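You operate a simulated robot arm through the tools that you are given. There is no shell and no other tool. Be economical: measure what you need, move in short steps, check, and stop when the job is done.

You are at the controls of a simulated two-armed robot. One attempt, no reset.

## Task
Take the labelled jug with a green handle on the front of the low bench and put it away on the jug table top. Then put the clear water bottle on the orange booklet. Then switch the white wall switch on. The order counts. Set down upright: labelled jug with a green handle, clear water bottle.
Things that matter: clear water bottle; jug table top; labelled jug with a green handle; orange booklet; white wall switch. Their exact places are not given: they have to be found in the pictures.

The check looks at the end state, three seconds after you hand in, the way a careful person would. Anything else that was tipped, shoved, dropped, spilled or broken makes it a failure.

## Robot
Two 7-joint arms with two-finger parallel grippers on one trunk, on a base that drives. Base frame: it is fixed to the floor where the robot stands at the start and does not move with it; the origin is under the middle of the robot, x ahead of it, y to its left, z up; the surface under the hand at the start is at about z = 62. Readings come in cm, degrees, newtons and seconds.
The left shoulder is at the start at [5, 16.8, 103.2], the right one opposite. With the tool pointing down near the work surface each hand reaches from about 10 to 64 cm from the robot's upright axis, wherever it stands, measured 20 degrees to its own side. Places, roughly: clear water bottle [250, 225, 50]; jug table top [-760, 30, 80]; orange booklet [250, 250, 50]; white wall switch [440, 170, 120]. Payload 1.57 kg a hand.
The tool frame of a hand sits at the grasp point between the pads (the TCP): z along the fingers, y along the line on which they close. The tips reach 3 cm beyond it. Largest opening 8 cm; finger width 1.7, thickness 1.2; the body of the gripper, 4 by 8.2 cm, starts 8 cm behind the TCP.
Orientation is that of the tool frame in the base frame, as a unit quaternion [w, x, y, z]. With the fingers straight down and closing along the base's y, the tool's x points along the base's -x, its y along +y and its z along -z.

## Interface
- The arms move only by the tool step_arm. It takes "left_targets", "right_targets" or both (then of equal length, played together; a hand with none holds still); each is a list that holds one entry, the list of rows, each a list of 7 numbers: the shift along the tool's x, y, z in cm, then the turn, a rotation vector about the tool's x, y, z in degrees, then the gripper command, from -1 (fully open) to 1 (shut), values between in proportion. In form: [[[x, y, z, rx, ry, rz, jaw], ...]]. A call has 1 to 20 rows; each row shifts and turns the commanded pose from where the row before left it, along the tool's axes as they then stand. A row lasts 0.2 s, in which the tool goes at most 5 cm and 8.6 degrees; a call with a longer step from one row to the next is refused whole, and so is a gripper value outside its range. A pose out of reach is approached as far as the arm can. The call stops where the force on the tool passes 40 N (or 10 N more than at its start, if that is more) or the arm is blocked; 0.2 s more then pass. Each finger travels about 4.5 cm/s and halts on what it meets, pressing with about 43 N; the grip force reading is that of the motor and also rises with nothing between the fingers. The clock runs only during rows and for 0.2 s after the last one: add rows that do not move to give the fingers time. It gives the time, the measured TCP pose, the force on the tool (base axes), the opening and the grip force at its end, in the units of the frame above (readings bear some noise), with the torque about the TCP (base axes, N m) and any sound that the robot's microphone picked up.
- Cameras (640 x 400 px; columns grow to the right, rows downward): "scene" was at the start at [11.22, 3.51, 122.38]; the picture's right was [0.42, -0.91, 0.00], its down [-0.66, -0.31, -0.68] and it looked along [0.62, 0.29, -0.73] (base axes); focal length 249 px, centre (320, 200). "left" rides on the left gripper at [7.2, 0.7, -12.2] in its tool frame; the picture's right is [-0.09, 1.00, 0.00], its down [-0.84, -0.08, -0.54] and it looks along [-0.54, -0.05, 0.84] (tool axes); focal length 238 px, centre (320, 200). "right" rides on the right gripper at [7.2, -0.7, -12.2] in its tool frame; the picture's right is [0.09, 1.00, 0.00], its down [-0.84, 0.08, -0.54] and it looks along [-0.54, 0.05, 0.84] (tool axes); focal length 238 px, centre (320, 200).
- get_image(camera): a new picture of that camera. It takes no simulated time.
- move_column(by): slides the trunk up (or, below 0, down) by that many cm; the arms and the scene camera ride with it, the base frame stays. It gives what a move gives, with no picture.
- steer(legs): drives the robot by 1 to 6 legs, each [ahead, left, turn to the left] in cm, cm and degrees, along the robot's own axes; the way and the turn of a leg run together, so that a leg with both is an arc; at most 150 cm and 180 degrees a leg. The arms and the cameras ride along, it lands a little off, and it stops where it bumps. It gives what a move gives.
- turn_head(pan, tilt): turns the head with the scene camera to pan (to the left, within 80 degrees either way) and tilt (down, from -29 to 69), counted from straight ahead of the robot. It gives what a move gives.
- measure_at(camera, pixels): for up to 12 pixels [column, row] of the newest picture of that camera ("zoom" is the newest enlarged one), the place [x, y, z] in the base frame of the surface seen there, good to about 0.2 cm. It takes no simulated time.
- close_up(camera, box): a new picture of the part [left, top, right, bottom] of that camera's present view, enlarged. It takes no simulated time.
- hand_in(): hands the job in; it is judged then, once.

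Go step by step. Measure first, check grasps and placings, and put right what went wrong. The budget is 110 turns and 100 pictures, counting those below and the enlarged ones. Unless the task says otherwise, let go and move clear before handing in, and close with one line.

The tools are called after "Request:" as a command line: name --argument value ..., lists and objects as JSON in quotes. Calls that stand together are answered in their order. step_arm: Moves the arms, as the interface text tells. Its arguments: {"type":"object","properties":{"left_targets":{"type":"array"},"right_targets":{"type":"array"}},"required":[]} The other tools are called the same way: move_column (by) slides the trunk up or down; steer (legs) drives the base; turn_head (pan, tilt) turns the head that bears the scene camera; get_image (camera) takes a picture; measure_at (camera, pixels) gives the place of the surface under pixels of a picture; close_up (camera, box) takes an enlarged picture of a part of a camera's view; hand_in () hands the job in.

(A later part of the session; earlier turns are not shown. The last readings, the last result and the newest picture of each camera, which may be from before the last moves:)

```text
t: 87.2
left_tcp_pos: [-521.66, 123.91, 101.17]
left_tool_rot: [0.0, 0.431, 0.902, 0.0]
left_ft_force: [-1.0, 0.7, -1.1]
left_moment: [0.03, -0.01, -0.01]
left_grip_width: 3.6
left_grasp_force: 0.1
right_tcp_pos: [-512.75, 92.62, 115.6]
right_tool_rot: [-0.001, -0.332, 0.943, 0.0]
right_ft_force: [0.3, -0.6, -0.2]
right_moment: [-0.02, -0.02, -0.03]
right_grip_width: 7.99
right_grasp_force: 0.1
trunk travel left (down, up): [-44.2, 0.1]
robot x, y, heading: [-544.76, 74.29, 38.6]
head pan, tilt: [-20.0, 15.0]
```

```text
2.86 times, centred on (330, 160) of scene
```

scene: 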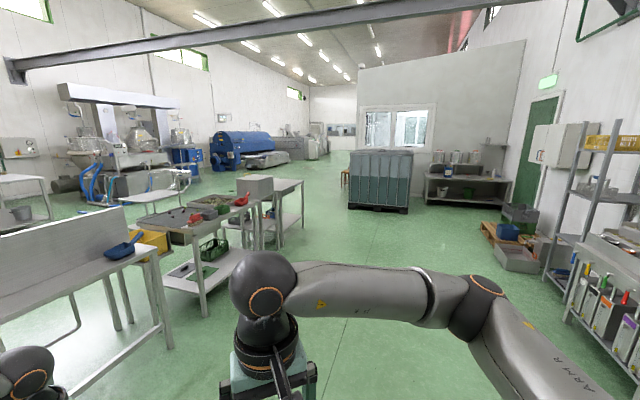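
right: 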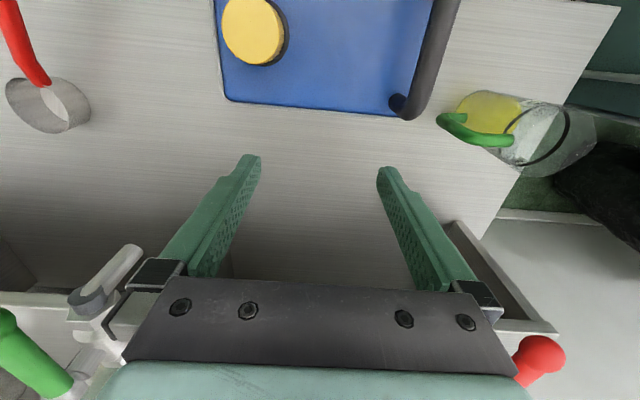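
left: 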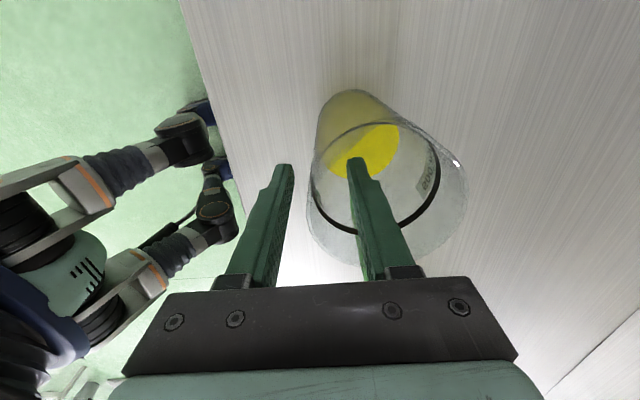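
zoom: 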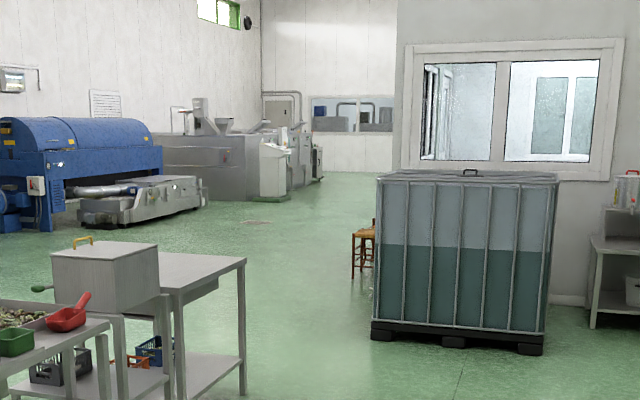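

The tank's near corners are at (−48, 72) and (−48, 179), and the table row ends at x=−178, y≈228. I'll retract the left hand and drive through the gap between them, via about (−141, 129).

Request:
step_arm --left_targets '[[[0, -3, 0, 0, 0, 0, -1], [0, -3, 0, 0, 0, 0, -1], [0, -3, 0, 0, 0, 0, -1], [0, -3, 0, 0, 0, 0, -1]]]'

Request:
steer --legs '[[0, 0, -30.8], [135, 0, 0], [135, 0, 0], [135, 0, 0], [0, 0, 61.2]]'

Request:
turn_head --pan -20 --tilt 25

Request:
get_image --camera "scene"

```text
t: 88.2
left_tcp_pos: [-531.07, 116.27, 101.15]
left_tool_rot: [0.0, 0.433, 0.902, 0.0]
left_ft_force: [-0.2, -0.6, -0.3]
left_moment: [-0.01, -0.02, 0.02]
left_grip_width: 8.0
left_grasp_force: 0.2
right_tcp_pos: [-512.83, 92.55, 115.53]
right_tool_rot: [0.0, -0.333, 0.943, 0.0]
right_ft_force: [-0.9, 0.5, 0.0]
right_moment: [-0.01, -0.03, -0.04]
right_grip_width: 8.01
right_grasp_force: 0.0
trunk travel left (down, up): [-44.2, 0.1]
robot x, y, heading: [-544.34, 74.17, 38.7]
head pan, tilt: [-20.0, 15.0]
```

```text
t: 111.9
left_tcp_pos: [-153.37, 173.7, 101.14]
left_tool_rot: [0.001, 0.182, 0.983, 0.0]
left_ft_force: [0.2, -0.6, -0.3]
left_moment: [0.0, 0.0, -0.02]
left_grip_width: 7.99
left_grasp_force: 0.1
right_tcp_pos: [-125.65, 162.52, 115.61]
right_tool_rot: [0.0, -0.567, 0.824, 0.0]
right_ft_force: [-0.6, -1.2, -0.3]
right_moment: [0.02, -0.07, 0.01]
right_grip_width: 8.01
right_grasp_force: 0.0
trunk travel left (down, up): [-44.2, 0.1]
robot x, y, heading: [-143.5, 130.54, 68.9]
head pan, tilt: [-20.0, 15.0]
```

```text
t: 112.6
left_tcp_pos: [-153.18, 173.71, 101.23]
left_tool_rot: [0.001, 0.182, 0.983, -0.001]
left_ft_force: [-0.4, 0.2, 0.2]
left_moment: [0.04, 0.01, 0.04]
left_grip_width: 8.03
left_grasp_force: 0.2
right_tcp_pos: [-125.66, 162.45, 115.52]
right_tool_rot: [0.0, -0.567, 0.824, 0.0]
right_ft_force: [-0.5, -0.5, -0.6]
right_moment: [0.0, -0.03, 0.04]
right_grip_width: 8.02
right_grasp_force: 0.3
trunk travel left (down, up): [-44.2, 0.1]
robot x, y, heading: [-143.65, 130.71, 68.7]
head pan, tilt: [-20.0, 25.0]
```

```text
68 pictures are left
```

scene: 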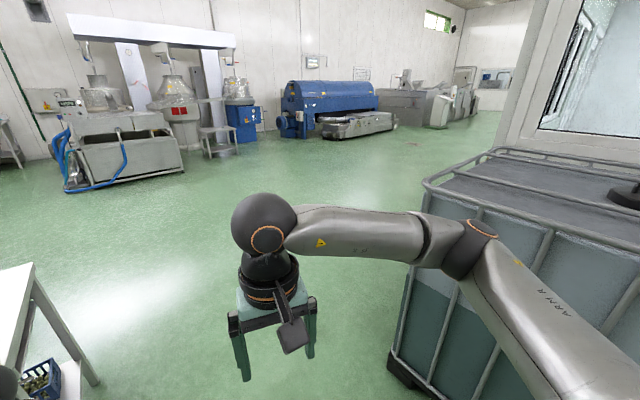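

The gap ahead is clear. I'll pass through, biased slightly left because the arms ride above table height.

Request:
steer --legs '[[80, 8, 0], [90, 0, 0], [0, 0, -68.7]]'

Request:
turn_head --pan -15 --tilt 20

Request:
get_image --camera "scene"

```text
t: 124.3
left_tcp_pos: [-54.67, 317.67, 101.12]
left_tool_rot: [0.0, 0.701, 0.713, 0.0]
left_ft_force: [-0.1, 1.2, -0.5]
left_moment: [0.02, -0.02, 0.0]
left_grip_width: 7.99
left_grasp_force: 0.0
right_tcp_pos: [-54.66, 287.86, 115.62]
right_tool_rot: [0.0, -0.008, 1.0, 0.0]
right_ft_force: [0.7, 0.2, 0.3]
right_moment: [0.0, -0.01, -0.01]
right_grip_width: 8.03
right_grasp_force: 0.0
trunk travel left (down, up): [-44.2, 0.1]
robot x, y, heading: [-91.26, 292.54, 0.8]
head pan, tilt: [-20.0, 25.0]
```

```text
t: 124.9
left_tcp_pos: [-54.51, 317.55, 101.26]
left_tool_rot: [0.0, 0.702, 0.712, -0.001]
left_ft_force: [1.2, -1.4, -0.1]
left_moment: [0.0, -0.01, -0.03]
left_grip_width: 8.0
left_grasp_force: 0.0
right_tcp_pos: [-54.75, 287.88, 115.56]
right_tool_rot: [0.0, -0.008, 1.0, 0.001]
right_ft_force: [1.0, -0.6, 0.3]
right_moment: [0.0, -0.02, -0.01]
right_grip_width: 8.01
right_grasp_force: 0.1
trunk travel left (down, up): [-44.2, 0.1]
robot x, y, heading: [-90.87, 292.66, 0.8]
head pan, tilt: [-15.0, 20.0]
```

```text
67 pictures are left
```

scene: 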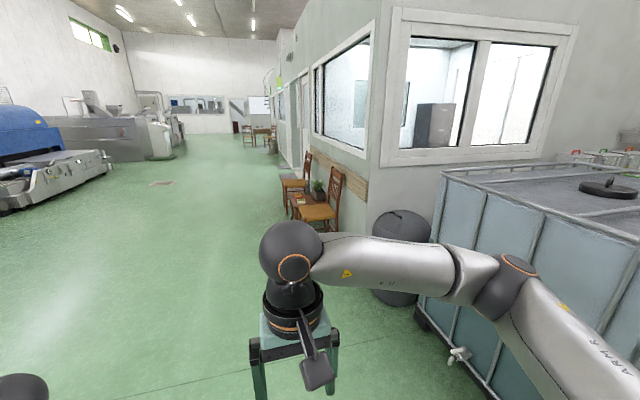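

Two chairs flank a small table by the office wall at (305,195). I'll zoom in there and measure.

Request:
close_up --camera "scene" --box '[250, 90, 370, 240]'

Request:
measure_at --camera "scene" --pixels '[[316, 212], [306, 198], [296, 183], [350, 190], [335, 230], [317, 190], [299, 219], [303, 140], [385, 225]]'

```text
2.67 times, centred on (310, 165) of scene
```

zoom: 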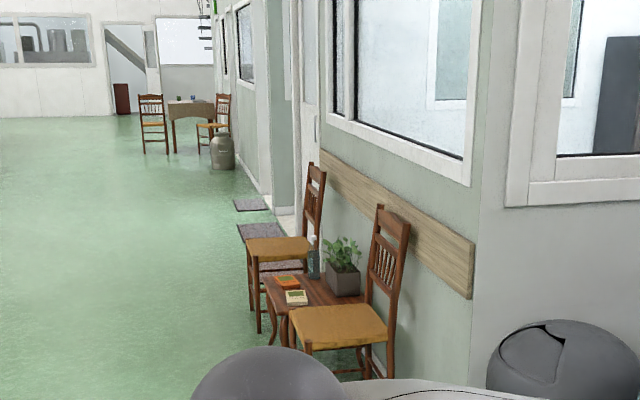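

```text
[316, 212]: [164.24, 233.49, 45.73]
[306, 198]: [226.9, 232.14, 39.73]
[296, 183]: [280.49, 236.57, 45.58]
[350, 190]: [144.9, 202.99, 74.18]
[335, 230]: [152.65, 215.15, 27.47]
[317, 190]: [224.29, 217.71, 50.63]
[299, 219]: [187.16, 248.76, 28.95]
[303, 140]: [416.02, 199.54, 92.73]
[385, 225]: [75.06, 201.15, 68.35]
```

The small table between the chairs is at about (235, 235), with an orange booklet, another booklet, a plant and the bottle on it. I'll drive alongside at y≈320 and turn to face it.

Request:
steer --legs '[[120, 20, 0], [120, 5, -0.8], [90, 0, 0], [0, 0, -90]]'

Request:
turn_head --pan 0 --tilt 40

Request:
get_image --camera "scene"

```text
t: 145.0
left_tcp_pos: [263.81, 286.35, 101.19]
left_tool_rot: [-0.001, 1.0, 0.006, 0.0]
left_ft_force: [-0.3, 0.1, -0.2]
left_moment: [0.02, 0.03, 0.02]
left_grip_width: 8.0
left_grasp_force: 0.1
right_tcp_pos: [233.93, 286.58, 115.57]
right_tool_rot: [0.0, 0.703, 0.711, -0.001]
right_ft_force: [0.2, -0.6, -0.1]
right_moment: [-0.01, 0.0, 0.0]
right_grip_width: 8.02
right_grasp_force: 0.0
trunk travel left (down, up): [-44.2, 0.1]
robot x, y, heading: [239.18, 322.89, -89.4]
head pan, tilt: [-15.0, 20.0]
```

```text
t: 145.8
left_tcp_pos: [263.81, 286.29, 101.25]
left_tool_rot: [0.0, 1.0, 0.005, 0.0]
left_ft_force: [-0.7, -0.2, 0.1]
left_moment: [-0.03, 0.0, 0.02]
left_grip_width: 8.02
left_grasp_force: 0.0
right_tcp_pos: [233.98, 286.77, 115.51]
right_tool_rot: [0.0, 0.704, 0.711, 0.0]
right_ft_force: [-0.5, 0.4, -0.3]
right_moment: [-0.03, 0.0, -0.01]
right_grip_width: 7.99
right_grasp_force: 0.0
trunk travel left (down, up): [-44.2, 0.1]
robot x, y, heading: [239.06, 323.29, -89.5]
head pan, tilt: [0.0, 40.0]
```

```text
65 pictures are left
```

scene: 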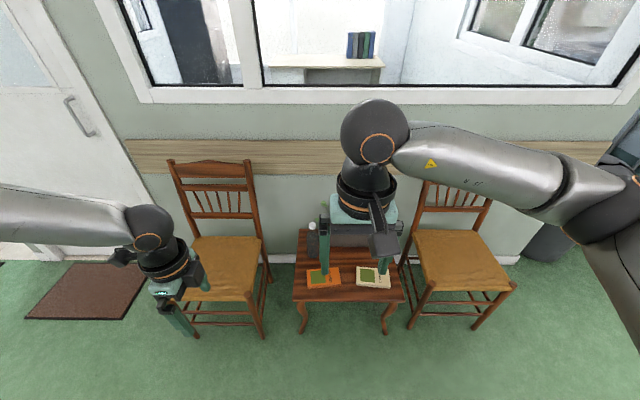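

The bottle is at about (313,235), partly hidden by the right hand. I'll move the right hand aside, then look again.

Request:
step_arm --right_targets '[[[0, -4, 0, 0, 0, 0, -1], [0, -4, 0, 0, 0, 0, -1], [0, -4, 0, 0, 0, 0, -1], [0, -4, 0, 0, 0, 0, -1], [0, -4, 0, 0, 0, 0, -1]]]'

Request:
turn_head --pan 5 --tilt 45

Request:
get_image --camera "scene"

Request:
close_up --camera "scene" --box '[270, 170, 450, 310]'

```text
t: 147.0
left_tcp_pos: [263.76, 286.3, 101.24]
left_tool_rot: [0.0, 1.0, 0.005, 0.001]
left_ft_force: [-0.4, 0.0, 0.9]
left_moment: [-0.01, 0.01, 0.02]
left_grip_width: 8.0
left_grasp_force: 0.1
right_tcp_pos: [213.74, 286.53, 115.5]
right_tool_rot: [0.0, 0.703, 0.711, 0.0]
right_ft_force: [-1.0, -0.5, 0.8]
right_moment: [0.01, 0.0, -0.01]
right_grip_width: 8.0
right_grasp_force: 0.0
trunk travel left (down, up): [-44.2, 0.1]
robot x, y, heading: [238.95, 323.04, -89.3]
head pan, tilt: [0.0, 40.0]
```

```text
t: 147.7
left_tcp_pos: [263.92, 286.25, 101.03]
left_tool_rot: [0.0, 1.0, 0.005, 0.0]
left_ft_force: [1.1, -0.5, 0.7]
left_moment: [0.0, -0.02, -0.03]
left_grip_width: 7.99
left_grasp_force: 0.1
right_tcp_pos: [214.07, 286.54, 115.57]
right_tool_rot: [0.0, 0.704, 0.711, 0.0]
right_ft_force: [0.0, -0.2, 0.4]
right_moment: [0.0, -0.01, -0.01]
right_grip_width: 8.01
right_grasp_force: 0.2
trunk travel left (down, up): [-44.2, 0.1]
robot x, y, heading: [238.77, 323.25, -89.4]
head pan, tilt: [5.0, 45.0]
```

```text
64 pictures are left
```

scene: 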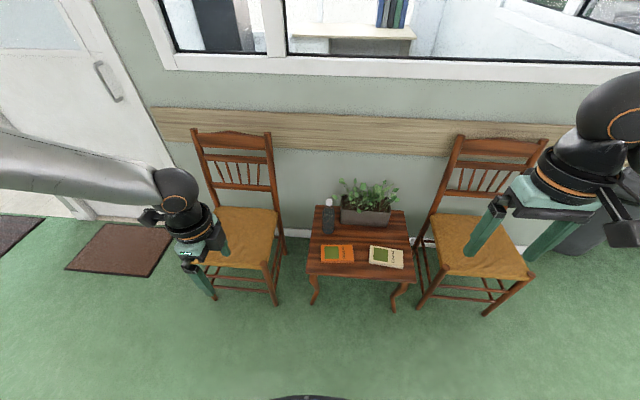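

```text
2.86 times, centred on (360, 240) of scene
```

zoom: 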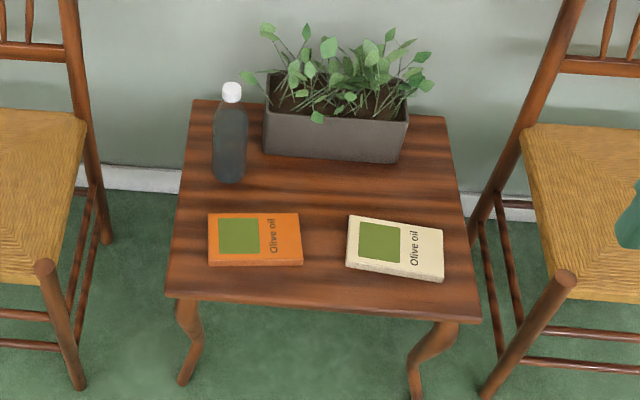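

The view is clear now, with the bottle at zoom (230,140) and the orange booklet at zoom (255,240). I'll measure both.

Request:
measure_at --camera "zoom" --pixels '[[232, 93], [230, 145], [216, 150], [245, 150], [230, 176], [255, 240], [212, 216], [297, 216], [211, 262], [300, 261], [310, 190], [285, 130]]'

Request:
measure_at --camera "scene" --pixels '[[308, 272], [412, 278], [318, 207], [245, 262], [240, 290], [328, 201]]'

```text
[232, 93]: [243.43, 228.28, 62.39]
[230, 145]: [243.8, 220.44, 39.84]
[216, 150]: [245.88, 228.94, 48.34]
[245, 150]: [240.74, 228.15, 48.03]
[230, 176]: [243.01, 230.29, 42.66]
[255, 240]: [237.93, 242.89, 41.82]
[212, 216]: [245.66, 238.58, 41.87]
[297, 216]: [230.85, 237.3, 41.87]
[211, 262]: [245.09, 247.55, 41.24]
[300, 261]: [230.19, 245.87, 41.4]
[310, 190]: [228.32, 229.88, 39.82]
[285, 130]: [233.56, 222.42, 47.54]
```

```text
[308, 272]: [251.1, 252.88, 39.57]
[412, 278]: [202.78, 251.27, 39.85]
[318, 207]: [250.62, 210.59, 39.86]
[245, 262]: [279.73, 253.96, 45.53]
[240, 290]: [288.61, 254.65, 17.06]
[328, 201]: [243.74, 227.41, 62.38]
```

Bottle axis is near (243.4, 227.6), table z 39.85 and cap top z 62.5. The booklet centre is (238, 242.5) with top z 41.85. I'll check how far my base sticks out (pixel (310,397)) so I can judge how close I can drive.

Request:
measure_at --camera "scene" --pixels '[[310, 398], [290, 398], [330, 398], [312, 290], [392, 298]]'

Request:
close_up --camera "scene" --box '[300, 185, 360, 245]'

```text
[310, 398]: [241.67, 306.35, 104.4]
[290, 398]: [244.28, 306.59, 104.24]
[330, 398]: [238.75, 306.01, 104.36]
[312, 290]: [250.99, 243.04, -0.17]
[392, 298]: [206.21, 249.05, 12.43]
```

```text
6.67 times, centred on (330, 215) of scene
```

zoom: 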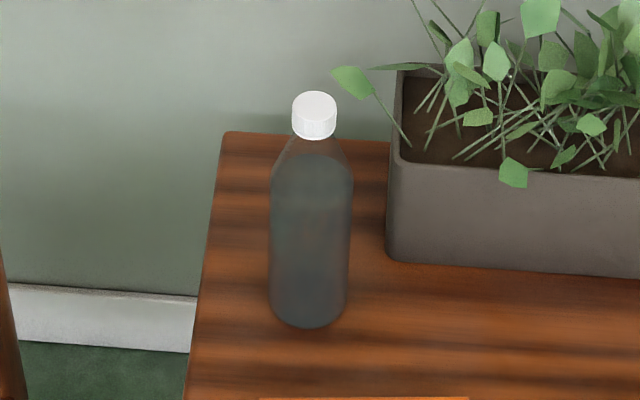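

I'll lower the column and test the left hand's forward reach in free air before driving in.

Request:
move_column --by -32

Request:
step_arm --left_targets '[[[-3, 0, 0, 0, 0, 0, -1], [-3, 0, 0, 0, 0, 0, -1], [-3, 0, 0, 0, 0, 0, -1], [0, 4, 0, 0, 0, 0, -1], [0, 4, 0, 0, 0, 0, -1], [0, 4, 0, 0, 0, 0, -1], [0, 4, 0, 0, 0, 0, -1], [0, 4, 0, 0, 0, 0, -1], [0, 4, 0, 0, 0, 0, -1]]]'

```text
t: 150.8
left_tcp_pos: [263.79, 286.25, 69.12]
left_tool_rot: [-0.001, 1.0, 0.005, 0.0]
left_ft_force: [-0.3, -0.1, -0.5]
left_moment: [-0.02, 0.02, -0.03]
left_grip_width: 8.01
left_grasp_force: 0.1
right_tcp_pos: [213.93, 286.46, 83.59]
right_tool_rot: [0.0, 0.703, 0.711, 0.0]
right_ft_force: [-0.6, 0.1, 0.4]
right_moment: [-0.01, -0.01, 0.0]
right_grip_width: 8.01
right_grasp_force: 0.0
trunk travel left (down, up): [-12.2, 32.1]
robot x, y, heading: [239.19, 322.92, -89.4]
head pan, tilt: [5.0, 45.0]
```

```text
t: 152.8
left_tcp_pos: [263.16, 271.45, 74.51]
left_tool_rot: [0.0, 1.0, 0.005, 0.0]
left_ft_force: [-0.9, 0.3, 0.0]
left_moment: [0.02, 0.02, -0.02]
left_grip_width: 8.01
left_grasp_force: 0.0
left hand out of reach, approached as far as the arm can: row 4, 5, 6, 7, 8, 9
right_tcp_pos: [214.0, 286.51, 83.56]
right_tool_rot: [0.0, 0.703, 0.711, -0.001]
right_ft_force: [0.3, 0.7, -0.6]
right_moment: [0.02, 0.01, -0.01]
right_grip_width: 8.0
right_grasp_force: 0.0
trunk travel left (down, up): [-12.2, 32.1]
robot x, y, heading: [238.95, 322.56, -89.6]
head pan, tilt: [5.0, 45.0]
```

This rotated yaw limits forward reach. The default yaw (closing sideways) should reach further, so I'll check pot and leaf clearance around the bottle for it.

Request:
measure_at --camera "zoom" --pixels '[[350, 82], [395, 68], [393, 150], [388, 250], [404, 255], [315, 97], [314, 175], [275, 190], [350, 190], [310, 322], [272, 300], [346, 300]]'

Request:
step_arm --left_targets '[[[0, -3, 0, 0, 0, 0, -1], [0, -3, 0, 0, 0, 0, -1], [0, 0, 0, 0, 0, -8.5, -1], [0, 0, 0, 0, 0, -8.5, -1], [0, 0, 0, 0, 0, -8.5, -1], [0, 0, 0, 0, 0, -8.5, -1], [0, 0, 0, 0, 0, -8.5, -1], [0, 0, 0, 0, 0, -8.5, -1], [0, 0, 0, 0, 0, -8.5, -1], [0, 0, 0, 0, 0, -8.5, -1], [0, 0, 0, 0, 0, -8.5, -1], [0, 0, 0, 0, 0, -8.5, -1], [0, 0, 0, 0, 0, -4.9, -1]]]'

```text
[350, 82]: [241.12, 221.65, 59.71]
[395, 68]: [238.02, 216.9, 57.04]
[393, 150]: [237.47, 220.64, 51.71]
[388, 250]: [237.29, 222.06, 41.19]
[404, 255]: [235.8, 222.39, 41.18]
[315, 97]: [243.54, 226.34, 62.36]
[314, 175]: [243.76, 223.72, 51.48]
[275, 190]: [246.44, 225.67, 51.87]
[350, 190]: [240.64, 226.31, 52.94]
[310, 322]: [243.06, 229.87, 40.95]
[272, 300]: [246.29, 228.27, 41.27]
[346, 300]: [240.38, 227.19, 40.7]
```

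```text
t: 155.6
left_tcp_pos: [263.03, 277.44, 74.43]
left_tool_rot: [0.0, 0.703, 0.711, 0.001]
left_ft_force: [0.0, 0.6, -0.2]
left_moment: [-0.01, 0.02, 0.01]
left_grip_width: 8.01
left_grasp_force: 0.0
right_tcp_pos: [213.93, 286.49, 83.61]
right_tool_rot: [0.0, 0.704, 0.711, 0.001]
right_ft_force: [0.3, -0.2, 0.5]
right_moment: [-0.01, 0.0, 0.04]
right_grip_width: 8.02
right_grasp_force: 0.1
trunk travel left (down, up): [-12.2, 32.1]
robot x, y, heading: [238.98, 322.85, -89.7]
head pan, tilt: [5.0, 45.0]
```

Bottle axis is (243.4, 227.0), about 6 cm wide, and the leaf at (241, 221.6) clears a straight-down grasp closing along x. I'll test forward reach with this yaw at grasp height.

Request:
step_arm --left_targets '[[[0, -4, 3, 0, 0, 0, -1], [0, -4, 3, 0, 0, 0, -1], [0, 0, 4, 0, 0, 0, -1], [0, 0, 4, 0, 0, 0, -1], [0, 0, 4, 0, 0, 0, -1], [-3, 0, 0, 0, 0, 0, -1], [-3, 0, 0, 0, 0, 0, -1], [-3, 0, 0, 0, 0, 0, -1], [-3, 0, 0, 0, 0, 0, -1], [-2, 0, 0, 0, 0, 0, -1]]]'

```text
t: 157.8
left_tcp_pos: [265.67, 273.61, 67.53]
left_tool_rot: [0.0, 0.704, 0.71, 0.001]
left_ft_force: [0.4, -0.4, -0.5]
left_moment: [-0.02, 0.0, 0.03]
left_grip_width: 7.98
left_grasp_force: 0.0
left hand out of reach, approached as far as the arm can: row 2, 3, 4, 5, 6, 7, 8, 9, 10
right_tcp_pos: [213.92, 286.37, 83.66]
right_tool_rot: [0.0, 0.703, 0.711, 0.0]
right_ft_force: [-0.3, 0.0, -1.0]
right_moment: [-0.03, 0.01, -0.02]
right_grip_width: 7.99
right_grasp_force: 0.0
trunk travel left (down, up): [-12.2, 32.1]
robot x, y, heading: [239.0, 322.55, -89.7]
head pan, tilt: [5.0, 45.0]
```

The left arm seems stuck near a joint limit in this posture. I'll pull it back out of the way and test the right arm, whose posture is still fresh, at grasp height.

Request:
step_arm --left_targets '[[[2, 0, -1, 0, 0, 0, -1], [3, 0, -1, 0, 0, 0, -1], [3, 0, -1, 0, 0, 0, -1], [3, 0, -1, 0, 0, 0, -1], [3, 0, 0, 0, 0, 0, -1], [0, 0, 0, 0, 0, 0, -1], [0, 0, 0, 0, 0, 0, -1], [0, 0, 0, 0, 0, 0, -1]]]' --right_targets '[[[0, 3, 3, 0, 0, 0, -1], [0, 3, 3, 0, 0, 0, -1], [0, 3, 3, 0, 0, 0, -1], [0, 0, 3, 0, 0, 0, -1], [-3, 0, 3, 0, 0, 0, -1], [-3, 0, 3, 0, 0, 0, -1], [-3, 0, 3, 0, 0, 0, -1], [-3, 0, 3, 0, 0, 0, -1]]]'

```text
t: 159.6
left_tcp_pos: [265.55, 287.39, 71.59]
left_tool_rot: [0.0, 0.704, 0.71, 0.0]
left_ft_force: [0.1, -0.1, 0.5]
left_moment: [-0.01, -0.04, 0.01]
left_grip_width: 8.01
left_grasp_force: 0.1
right_tcp_pos: [223.07, 274.59, 59.54]
right_tool_rot: [0.0, 0.702, 0.712, 0.0]
right_ft_force: [-0.2, -0.1, -0.4]
right_moment: [-0.02, -0.04, -0.01]
right_grip_width: 7.99
right_grasp_force: 0.2
trunk travel left (down, up): [-12.2, 32.1]
robot x, y, heading: [239.14, 323.01, -89.5]
head pan, tilt: [5.0, 45.0]
```

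The right arm moves freely. I'll extend further to test about 60 cm forward.

Request:
step_arm --right_targets '[[[-3, 0, 1, 0, 0, 0, -1], [-3, 0, 1, 0, 0, 0, -1], [-3, 0, 1, 0, 0, 0, -1], [-3, 0, 1, 0, 0, 0, -1]]]'

```text
t: 160.6
left_tcp_pos: [265.64, 287.48, 71.5]
left_tool_rot: [0.0, 0.704, 0.71, 0.001]
left_ft_force: [-0.1, 0.0, -0.6]
left_moment: [0.01, -0.03, -0.01]
left_grip_width: 7.99
left_grasp_force: 0.1
right_tcp_pos: [223.2, 263.23, 55.7]
right_tool_rot: [0.001, 0.703, 0.711, -0.002]
right_ft_force: [-0.6, 0.1, -0.1]
right_moment: [0.02, -0.11, 0.0]
right_grip_width: 7.98
right_grasp_force: 0.0
right hand out of reach, approached as far as the arm can: row 4
trunk travel left (down, up): [-12.2, 32.1]
robot x, y, heading: [239.28, 322.95, -89.7]
head pan, tilt: [5.0, 45.0]
```

The right arm reaches about 60 cm forward. A forward tilt of the hand will add margin. I'll retract and tilt it, and look down at my base to judge its footprint.

Request:
step_arm --right_targets '[[[3, 0, -3, 0, 0, 0, -1], [3, 0, -3, 0, 0, 0, -1], [3, 0, -3, 0, 0, 0, -1], [3, 0, -4, 0, 0, 0, -1], [0, 0, -3, 0, -7.5, 0, -1], [0, 0, 0, 0, -7.5, 0, -1], [0, 0, 0, 0, -7.5, 0, -1], [0, 0, 0, 0, -7.5, 0, -1]]]'

Request:
turn_head --pan 0 --tilt 69

Request:
get_image --camera "scene"

Request:
get_image --camera "left"

```text
t: 162.4
left_tcp_pos: [265.44, 287.52, 71.67]
left_tool_rot: [0.0, 0.704, 0.71, 0.0]
left_ft_force: [-0.5, 0.2, -0.3]
left_moment: [-0.01, -0.01, -0.01]
left_grip_width: 8.03
left_grasp_force: 0.0
right_tcp_pos: [223.13, 275.2, 71.66]
right_tool_rot: [0.185, 0.68, 0.686, -0.183]
right_ft_force: [0.2, -0.2, -0.6]
right_moment: [0.02, 0.01, 0.02]
right_grip_width: 8.0
right_grasp_force: 0.1
trunk travel left (down, up): [-12.2, 32.1]
robot x, y, heading: [238.93, 323.22, -89.5]
head pan, tilt: [5.0, 45.0]
```

```text
t: 163.3
left_tcp_pos: [265.64, 287.47, 71.55]
left_tool_rot: [0.0, 0.704, 0.71, 0.0]
left_ft_force: [-0.6, 0.8, 0.8]
left_moment: [0.02, -0.02, 0.01]
left_grip_width: 8.01
left_grasp_force: 0.1
right_tcp_pos: [223.17, 275.23, 71.67]
right_tool_rot: [0.184, 0.68, 0.686, -0.182]
right_ft_force: [0.1, -0.5, -0.4]
right_moment: [0.01, 0.0, -0.01]
right_grip_width: 8.01
right_grasp_force: 0.1
trunk travel left (down, up): [-12.2, 32.1]
robot x, y, heading: [238.75, 323.09, -89.6]
head pan, tilt: [0.0, 68.8]
```

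```text
61 pictures are left
```

scene: 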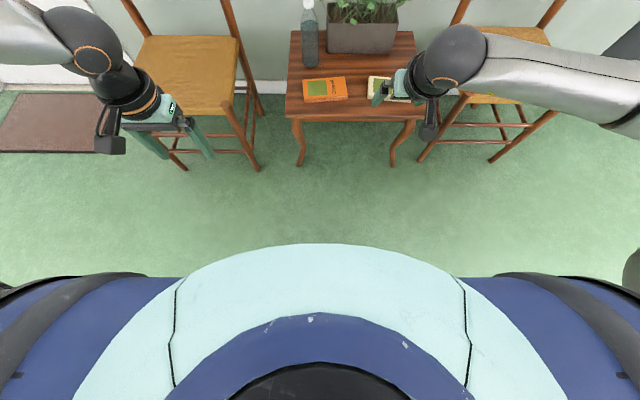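

```text
60 pictures are left
```

left: 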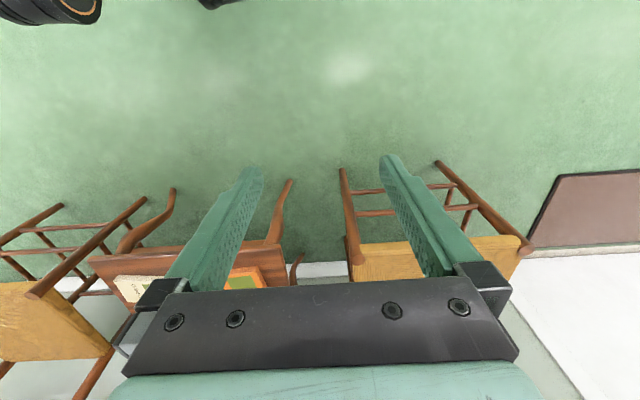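

Request:
measure_at --camera "scene" --pixels '[[320, 238], [200, 265], [470, 265], [180, 168], [258, 168], [300, 163], [393, 165]]'

Request:
measure_at --camera "left" --pixels '[[60, 22], [95, 18], [10, 15], [215, 5]]'

```text
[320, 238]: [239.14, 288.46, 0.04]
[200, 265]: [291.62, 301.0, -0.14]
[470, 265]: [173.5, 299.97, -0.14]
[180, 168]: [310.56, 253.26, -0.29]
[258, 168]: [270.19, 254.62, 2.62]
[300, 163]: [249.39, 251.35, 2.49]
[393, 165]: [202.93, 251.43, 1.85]
```

```text
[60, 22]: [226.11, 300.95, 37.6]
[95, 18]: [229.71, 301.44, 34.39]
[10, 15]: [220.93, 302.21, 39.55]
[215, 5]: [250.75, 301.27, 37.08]
```

The base front is within 34.5 cm of the axis and the nearest legs are at y≈254.6. I'll drive to about (254, 291), which brings the right hand above the table.

Request:
steer --legs '[[0, 15, -0.4], [31.5, 0, 0]]'

Request:
turn_head --pan -10 --tilt 50

Request:
get_image --camera "scene"

Request:
get_image --camera "right"

```text
t: 167.0
left_tcp_pos: [280.36, 256.04, 71.61]
left_tool_rot: [0.0, 0.707, 0.708, 0.0]
left_ft_force: [-0.7, 0.1, -0.3]
left_moment: [0.01, -0.02, 0.0]
left_grip_width: 8.0
left_grasp_force: 0.1
right_tcp_pos: [237.79, 244.23, 71.64]
right_tool_rot: [0.184, 0.682, 0.684, -0.182]
right_ft_force: [-0.7, 0.5, 0.3]
right_moment: [-0.01, -0.02, 0.0]
right_grip_width: 7.99
right_grasp_force: 0.1
trunk travel left (down, up): [-12.2, 32.1]
robot x, y, heading: [254.08, 292.18, -89.7]
head pan, tilt: [0.0, 68.8]
```

```text
t: 167.8
left_tcp_pos: [280.13, 256.16, 71.68]
left_tool_rot: [0.0, 0.706, 0.708, 0.0]
left_ft_force: [0.5, 0.7, 0.0]
left_moment: [0.03, -0.02, 0.01]
left_grip_width: 8.0
left_grasp_force: 0.1
right_tcp_pos: [237.73, 244.25, 71.71]
right_tool_rot: [0.182, 0.683, 0.684, -0.182]
right_ft_force: [-0.3, 0.1, -0.7]
right_moment: [0.0, -0.01, 0.0]
right_grip_width: 7.99
right_grasp_force: 0.0
trunk travel left (down, up): [-12.2, 32.1]
robot x, y, heading: [254.15, 291.77, -89.9]
head pan, tilt: [-10.0, 50.0]
```

```text
59 pictures are left
```

scene: 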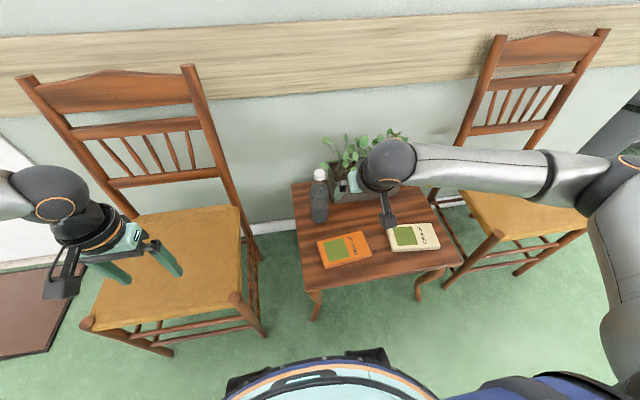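

```text
58 pictures are left
```

right: 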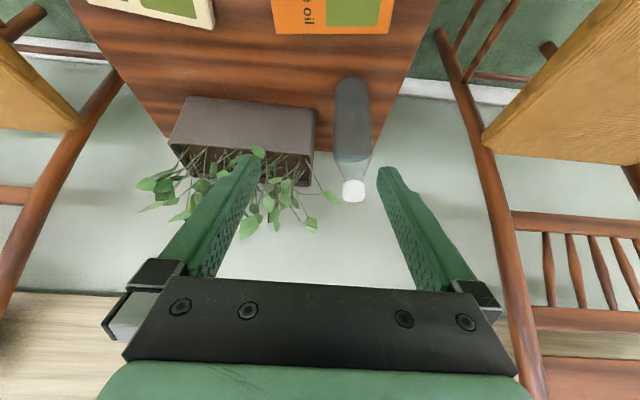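

The right hand is tilted 30° with the bottle ahead, cap at (353,190) in its picture. I'll shift sideways onto x=243.4 and approach part of the way.

Request:
step_arm --right_targets '[[[0, 2.8, 0, 0, 0, 0, -1], [0, 2.85, 0, 0, 0, 0, -1], [-0.68, 0, 2.94, 0, 0, 0, -1], [-0.68, 0, 2.94, 0, 0, 0, -1], [-0.68, 0, 2.94, 0, 0, 0, -1], [-0.68, 0, 2.94, 0, 0, 0, -1], [0, 0, 0, 0, 0, 0, -1]]]'

Request:
get_image --camera "right"

Request:
close_up --camera "scene" --box '[270, 130, 450, 290]'

```text
t: 169.4
left_tcp_pos: [280.22, 256.18, 71.65]
left_tool_rot: [-0.001, 0.707, 0.708, 0.001]
left_ft_force: [0.0, -0.6, 1.0]
left_moment: [-0.01, -0.03, -0.02]
left_grip_width: 8.0
left_grasp_force: 0.1
right_tcp_pos: [243.36, 236.0, 62.81]
right_tool_rot: [0.184, 0.681, 0.685, -0.182]
right_ft_force: [0.1, 0.2, -0.2]
right_moment: [0.01, 0.0, 0.01]
right_grip_width: 8.0
right_grasp_force: 0.0
trunk travel left (down, up): [-12.2, 32.1]
robot x, y, heading: [254.32, 291.52, -90.0]
head pan, tilt: [-10.0, 50.0]
```

```text
57 pictures are left
```

right: 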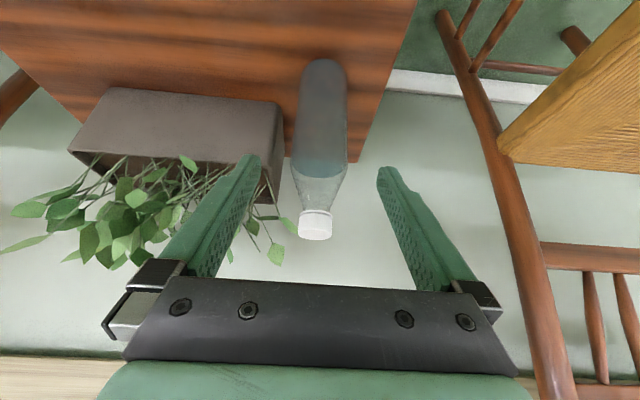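

```text
2.50 times, centred on (360, 210) of scene
```

zoom: 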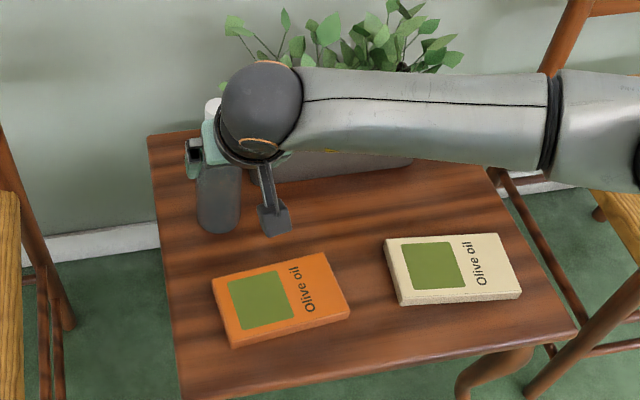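

The bottle is centred between the fingers, so I'll continue in and close.

Request:
step_arm --right_targets '[[[-0.68, 0, 2.94, 0, 0, 0, -1], [-0.68, 0, 2.94, 0, 0, 0, -1], [-0.68, 0, 2.94, 0, 0, 0, -1], [-0.6, 0, 2.8, 0, 0, 0, -1], [0, 0, 0, 0, 0, 0, -1]]]'

Request:
get_image --camera "right"

```text
t: 170.6
left_tcp_pos: [280.21, 256.16, 71.62]
left_tool_rot: [0.001, 0.707, 0.707, 0.001]
left_ft_force: [-0.1, -0.1, 0.0]
left_moment: [-0.02, 0.04, 0.01]
left_grip_width: 7.98
left_grasp_force: 0.1
right_tcp_pos: [243.51, 227.8, 53.98]
right_tool_rot: [0.183, 0.682, 0.685, -0.182]
right_ft_force: [0.6, -0.5, -0.2]
right_moment: [0.03, 0.01, 0.03]
right_grip_width: 8.0
right_grasp_force: 0.0
trunk travel left (down, up): [-12.2, 32.1]
robot x, y, heading: [253.95, 291.79, -89.9]
head pan, tilt: [-10.0, 50.0]
```

```text
55 pictures are left
```

right: 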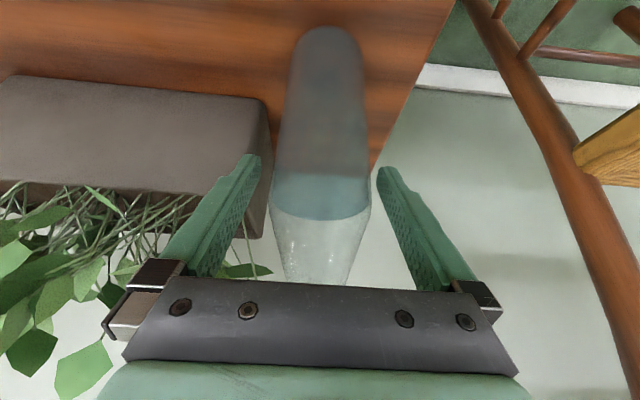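

Request:
step_arm --right_targets '[[[0, 0, 0, 0, 0, 0, -0.7], [0, 0, 0, 0, 0, 0, -0.4], [0, 0, 0, 0, 0, 0, -0.1], [0, 0, 0, 0, 0, 0, 0.2], [0, 0, 0, 0, 0, 0, 0.4], [0, 0, 0, 0, 0, 0, 0.4]]]'

Request:
step_arm --right_targets '[[[-0.25, 0, -0.43, 0, 0, 0, 0.5], [-0.25, 0, -0.43, 0, 0, 0, 0.5], [0, 0, 0, 0, 0, 0, 0.5]]]'

Request:
get_image --camera "right"

```text
t: 172.0
left_tcp_pos: [280.3, 256.12, 71.56]
left_tool_rot: [0.0, 0.706, 0.708, 0.0]
left_ft_force: [0.3, 0.5, -0.5]
left_moment: [0.02, -0.02, -0.01]
left_grip_width: 8.02
left_grasp_force: 0.1
right_tcp_pos: [243.48, 227.99, 53.91]
right_tool_rot: [0.184, 0.683, 0.683, -0.183]
right_ft_force: [1.1, 0.0, -0.4]
right_moment: [-0.03, -0.11, 0.02]
right_grip_width: 6.23
right_grasp_force: 43.2
trunk travel left (down, up): [-12.2, 32.1]
robot x, y, heading: [253.94, 291.98, -89.9]
head pan, tilt: [-10.0, 50.0]
```

```text
t: 172.8
left_tcp_pos: [280.32, 256.01, 71.61]
left_tool_rot: [0.001, 0.707, 0.707, 0.0]
left_ft_force: [0.9, -1.0, -0.1]
left_moment: [0.01, 0.0, 0.02]
left_grip_width: 7.99
left_grasp_force: 0.2
right_tcp_pos: [243.51, 227.8, 54.86]
right_tool_rot: [0.182, 0.682, 0.684, -0.182]
right_ft_force: [-0.3, -0.1, -4.6]
right_moment: [0.06, -0.03, -0.01]
right_grip_width: 6.23
right_grasp_force: 42.9
trunk travel left (down, up): [-12.2, 32.1]
robot x, y, heading: [254.25, 291.86, -89.8]
head pan, tilt: [-10.0, 50.0]
```

```text
54 pictures are left
```

right: 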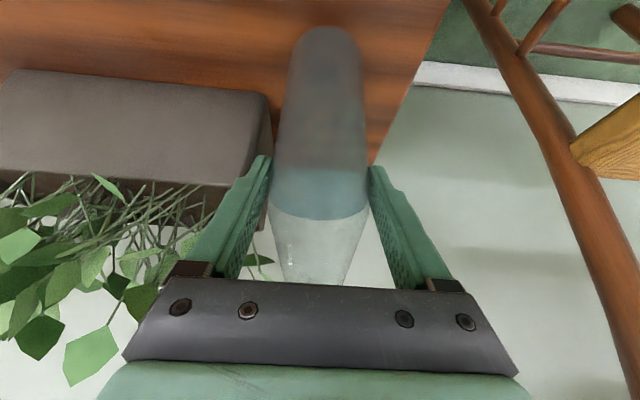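

The bottle is held at 4.6 N and lifted. I'll raise it 3 cm more and carry it over the booklet centre.

Request:
step_arm --right_targets '[[[-0.5, 0, -0.866, 0, 0, 0, 0.5], [-0.5, 0, -0.866, 0, 0, 0, 0.5], [-0.5, 0, -0.866, 0, 0, 0, 0.5], [2.22, -0.92, -1.283, 0, 0, 0, 0.5], [2.22, -0.92, -1.283, 0, 0, 0, 0.5], [2.22, -0.92, -1.283, 0, 0, 0, 0.5], [2.22, -0.92, -1.283, 0, 0, 0, 0.5], [2.22, -0.92, -1.283, 0, 0, 0, 0.5], [2.22, -0.92, -1.283, 0, 0, 0, 0.5], [0, 0, 0, 0, 0, 0, 0.5]]]'

Request:
get_image --camera "right"

Request:
close_up --camera "scene" --box '[270, 130, 450, 290]'

```text
t: 175.0
left_tcp_pos: [280.15, 256.14, 71.56]
left_tool_rot: [0.001, 0.706, 0.708, 0.0]
left_ft_force: [0.8, -0.9, 0.4]
left_moment: [0.01, 0.01, 0.02]
left_grip_width: 7.99
left_grasp_force: 0.0
right_tcp_pos: [237.88, 243.23, 58.02]
right_tool_rot: [0.184, 0.683, 0.683, -0.183]
right_ft_force: [0.3, 0.1, -5.2]
right_moment: [0.06, 0.0, -0.02]
right_grip_width: 6.21
right_grasp_force: 42.8
trunk travel left (down, up): [-12.2, 32.1]
robot x, y, heading: [253.63, 291.2, -89.9]
head pan, tilt: [-10.0, 50.0]
```

```text
53 pictures are left
```

right: 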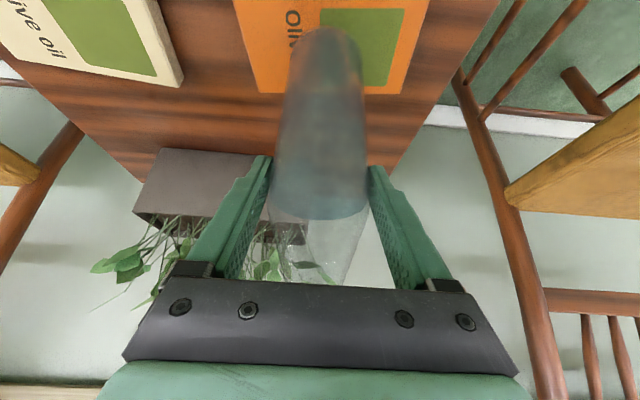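

```text
2.50 times, centred on (360, 210) of scene
```

zoom: 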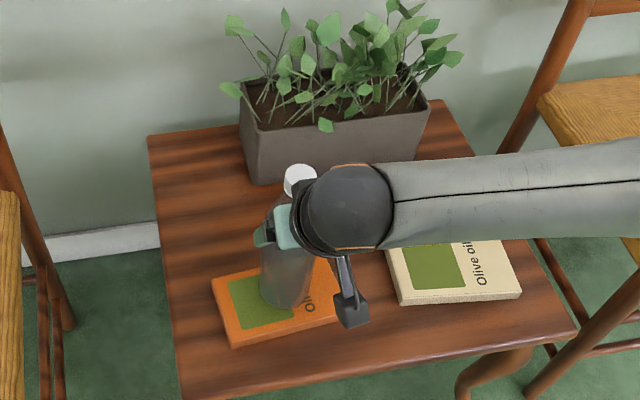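

The bottle is over the booklet. I'll lower it gently until contact.

Request:
step_arm --right_targets '[[[0.4, 0, 0.69, 0, 0, 0, 0.5], [0.4, 0, 0.69, 0, 0, 0, 0.5], [0.1, 0, 0.173, 0, 0, 0, 0.5], [0, 0, 0, 0, 0, 0, 0.5]]]'

Request:
step_arm --right_targets '[[[0.08, 0, 0.14, 0, 0, 0, 0.5], [0, 0, 0, 0, 0, 0, 0.5]]]'

Request:
step_arm --right_targets '[[[0.08, 0, 0.14, 0, 0, 0, 0.5], [0, 0, 0, 0, 0, 0, 0.5]]]'

```text
t: 176.0
left_tcp_pos: [280.31, 256.05, 71.62]
left_tool_rot: [0.0, 0.706, 0.708, 0.0]
left_ft_force: [-0.8, 0.8, 0.3]
left_moment: [-0.01, -0.01, -0.01]
left_grip_width: 8.0
left_grasp_force: 0.0
right_tcp_pos: [237.92, 243.18, 56.29]
right_tool_rot: [0.183, 0.683, 0.683, -0.183]
right_ft_force: [0.0, 0.3, -4.4]
right_moment: [0.04, 0.0, -0.01]
right_grip_width: 6.24
right_grasp_force: 43.5
trunk travel left (down, up): [-12.2, 32.1]
robot x, y, heading: [253.76, 292.0, -89.8]
head pan, tilt: [-10.0, 50.0]
```

```text
t: 176.6
left_tcp_pos: [280.26, 256.04, 71.68]
left_tool_rot: [-0.001, 0.706, 0.708, 0.0]
left_ft_force: [-0.8, 0.5, 1.0]
left_moment: [0.0, -0.03, 0.0]
left_grip_width: 8.02
left_grasp_force: 0.1
right_tcp_pos: [237.88, 243.12, 56.17]
right_tool_rot: [0.183, 0.683, 0.684, -0.183]
right_ft_force: [-0.3, 1.2, -4.2]
right_moment: [0.06, 0.0, -0.01]
right_grip_width: 6.22
right_grasp_force: 42.6
trunk travel left (down, up): [-12.2, 32.1]
robot x, y, heading: [254.09, 291.66, -89.8]
head pan, tilt: [-10.0, 50.0]
```

```text
t: 177.2
left_tcp_pos: [280.25, 256.12, 71.64]
left_tool_rot: [0.001, 0.707, 0.708, 0.0]
left_ft_force: [-0.2, 0.1, 0.2]
left_moment: [-0.01, 0.0, -0.04]
left_grip_width: 8.01
left_grasp_force: 0.1
right_tcp_pos: [237.77, 243.14, 55.98]
right_tool_rot: [0.184, 0.682, 0.683, -0.183]
right_ft_force: [-0.7, 1.3, 0.8]
right_moment: [0.32, 0.22, -0.02]
right_grip_width: 6.2
right_grasp_force: 43.0
trunk travel left (down, up): [-12.2, 32.1]
robot x, y, heading: [253.66, 291.82, -89.8]
head pan, tilt: [-10.0, 50.0]
```

Contact: the weight has transferred onto the booklet. I'll open slowly.

Request:
step_arm --right_targets '[[[0.02, 0, 0.035, 0, 0, 0, 0.2], [0, 0, 0, 0, 0, 0, -0.3], [0, 0, 0, 0, 0, 0, -0.6], [0, 0, 0, 0, 0, 0, -0.8], [0, 0, 0, 0, 0, 0, -1], [0, 0, 0, 0, 0, 0, -1], [0, 0, 0, 0, 0, 0, -1]]]'

Request:
get_image --camera "right"

```text
t: 178.8
left_tcp_pos: [280.22, 256.0, 71.68]
left_tool_rot: [0.0, 0.706, 0.708, 0.0]
left_ft_force: [0.0, -0.5, 0.4]
left_moment: [-0.04, 0.03, 0.0]
left_grip_width: 8.02
left_grasp_force: 0.1
right_tcp_pos: [237.93, 243.16, 55.99]
right_tool_rot: [0.183, 0.683, 0.683, -0.183]
right_ft_force: [0.4, 0.4, -0.4]
right_moment: [0.04, 0.03, 0.0]
right_grip_width: 8.0
right_grasp_force: 0.0
trunk travel left (down, up): [-12.2, 32.1]
robot x, y, heading: [253.71, 291.81, -90.0]
head pan, tilt: [-10.0, 50.0]
```

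```text
51 pictures are left
```

right: 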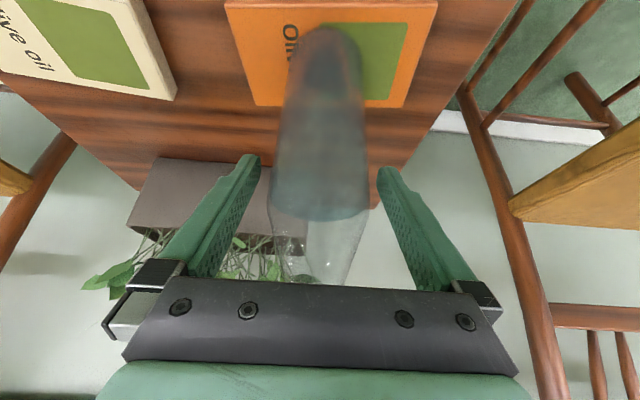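

Free. I'll retract along the approach line and back away, then check.

Request:
step_arm --right_targets '[[[0.68, 0, -2.5, 0, 0, 0, -1], [0.68, 0, -2.94, 0, 0, 0, -1], [0.68, 0, -2.94, 0, 0, 0, -1], [0.68, 0, -2.94, 0, 0, 0, -1], [0.68, 0, -2.94, 0, 0, 0, -1]]]'

Request:
steer --legs '[[-50, 0, 0]]'

Request:
turn_head --pan 0 --tilt 30

Request:
get_image --camera "scene"

Request:
turn_head --pan 65 --tilt 10

Request:
get_image --camera "scene"

```text
t: 180.0
left_tcp_pos: [280.27, 256.09, 71.51]
left_tool_rot: [-0.001, 0.706, 0.708, 0.001]
left_ft_force: [0.5, 0.4, -0.1]
left_moment: [-0.05, 0.02, 0.0]
left_grip_width: 8.03
left_grasp_force: 0.1
right_tcp_pos: [237.92, 253.27, 66.74]
right_tool_rot: [0.183, 0.682, 0.684, -0.183]
right_ft_force: [-0.2, -0.3, 0.0]
right_moment: [0.01, 0.0, 0.03]
right_grip_width: 7.96
right_grasp_force: 0.1
trunk travel left (down, up): [-12.2, 32.1]
robot x, y, heading: [254.05, 291.73, -89.8]
head pan, tilt: [-10.0, 50.0]
```

```text
t: 182.9
left_tcp_pos: [280.12, 305.79, 71.63]
left_tool_rot: [0.0, 0.707, 0.707, 0.0]
left_ft_force: [0.2, -0.4, -0.2]
left_moment: [-0.01, 0.02, -0.01]
left_grip_width: 8.02
left_grasp_force: 0.1
right_tcp_pos: [237.72, 303.11, 66.68]
right_tool_rot: [0.183, 0.682, 0.684, -0.183]
right_ft_force: [0.2, 0.1, -0.5]
right_moment: [-0.01, 0.01, -0.04]
right_grip_width: 8.0
right_grasp_force: 0.1
trunk travel left (down, up): [-12.2, 32.1]
robot x, y, heading: [254.0, 341.42, -90.0]
head pan, tilt: [-10.0, 50.0]
```

```text
t: 183.8
left_tcp_pos: [280.08, 305.87, 71.44]
left_tool_rot: [0.0, 0.707, 0.707, 0.0]
left_ft_force: [0.1, -0.1, -0.4]
left_moment: [-0.04, -0.02, 0.01]
left_grip_width: 8.02
left_grasp_force: 0.1
right_tcp_pos: [237.73, 303.12, 66.52]
right_tool_rot: [0.184, 0.682, 0.684, -0.182]
right_ft_force: [0.0, 0.9, 1.0]
right_moment: [0.0, 0.02, 0.01]
right_grip_width: 7.99
right_grasp_force: 0.1
trunk travel left (down, up): [-12.2, 32.1]
robot x, y, heading: [253.97, 341.47, -89.5]
head pan, tilt: [0.0, 30.0]
```

```text
50 pictures are left
```

scene: 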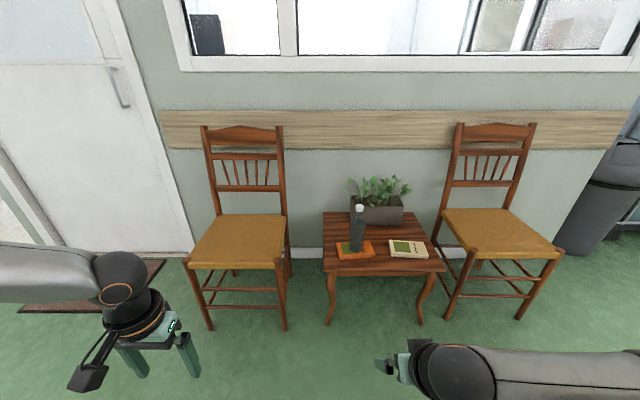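

```text
t: 185.1
left_tcp_pos: [280.16, 305.83, 71.6]
left_tool_rot: [0.0, 0.706, 0.708, 0.0]
left_ft_force: [-0.1, 0.2, -0.1]
left_moment: [-0.01, 0.02, 0.01]
left_grip_width: 8.01
left_grasp_force: 0.1
right_tcp_pos: [237.7, 303.12, 66.66]
right_tool_rot: [0.183, 0.682, 0.684, -0.183]
right_ft_force: [-1.5, -0.5, 0.4]
right_moment: [0.02, 0.03, -0.02]
right_grip_width: 8.0
right_grasp_force: 0.0
trunk travel left (down, up): [-12.2, 32.1]
robot x, y, heading: [253.88, 341.58, -89.9]
head pan, tilt: [65.0, 10.0]
```

```text
49 pictures are left
```

scene: 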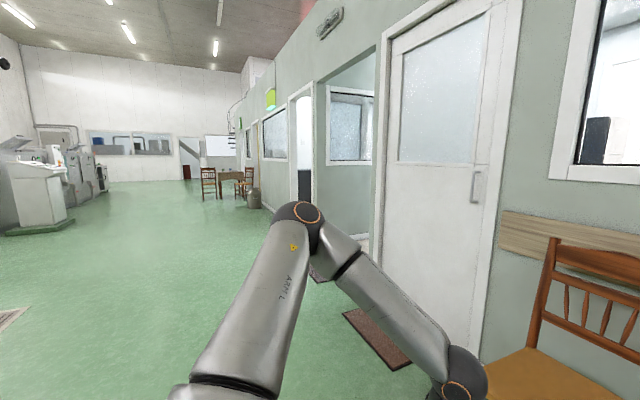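

The bottle stands upright on the orange booklet. Now for the switch near (440, 170, 120). I'll drive along the corridor and look into the recess.

Request:
steer --legs '[[0, 120, 0], [0, 50, 0]]'

Request:
turn_head --pan 0 --tilt 10

Request:
get_image --camera "scene"

```text
t: 200.4
left_tcp_pos: [450.11, 305.27, 71.54]
left_tool_rot: [0.001, 0.709, 0.706, 0.0]
left_ft_force: [-0.5, -0.8, 0.2]
left_moment: [-0.03, 0.0, 0.01]
left_grip_width: 8.01
left_grasp_force: 0.1
right_tcp_pos: [407.7, 302.78, 66.62]
right_tool_rot: [0.183, 0.684, 0.682, -0.183]
right_ft_force: [-0.3, 0.4, -0.1]
right_moment: [0.01, 0.03, -0.01]
right_grip_width: 8.01
right_grasp_force: 0.0
trunk travel left (down, up): [-12.2, 32.1]
robot x, y, heading: [423.91, 341.09, -90.4]
head pan, tilt: [65.0, 10.0]
```

```text
t: 201.8
left_tcp_pos: [450.05, 305.27, 71.58]
left_tool_rot: [0.0, 0.709, 0.705, -0.001]
left_ft_force: [0.7, -0.5, 0.0]
left_moment: [0.02, -0.01, 0.03]
left_grip_width: 8.01
left_grasp_force: 0.0
right_tcp_pos: [407.56, 302.89, 66.69]
right_tool_rot: [0.183, 0.684, 0.682, -0.184]
right_ft_force: [-1.3, -0.2, -0.2]
right_moment: [0.01, 0.0, -0.01]
right_grip_width: 8.0
right_grasp_force: 0.2
trunk travel left (down, up): [-12.2, 32.1]
robot x, y, heading: [424.25, 341.42, -90.1]
head pan, tilt: [0.0, 10.0]
```

```text
48 pictures are left
```

scene: 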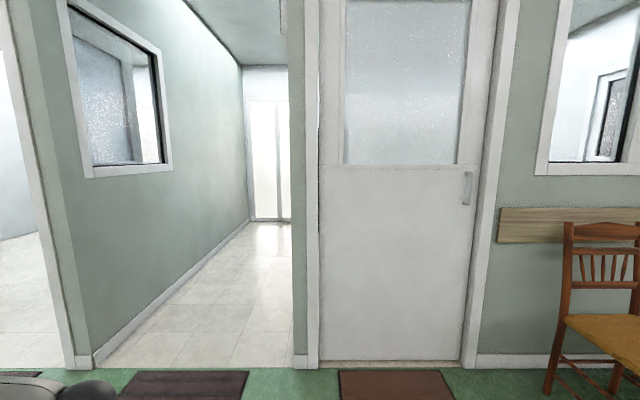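

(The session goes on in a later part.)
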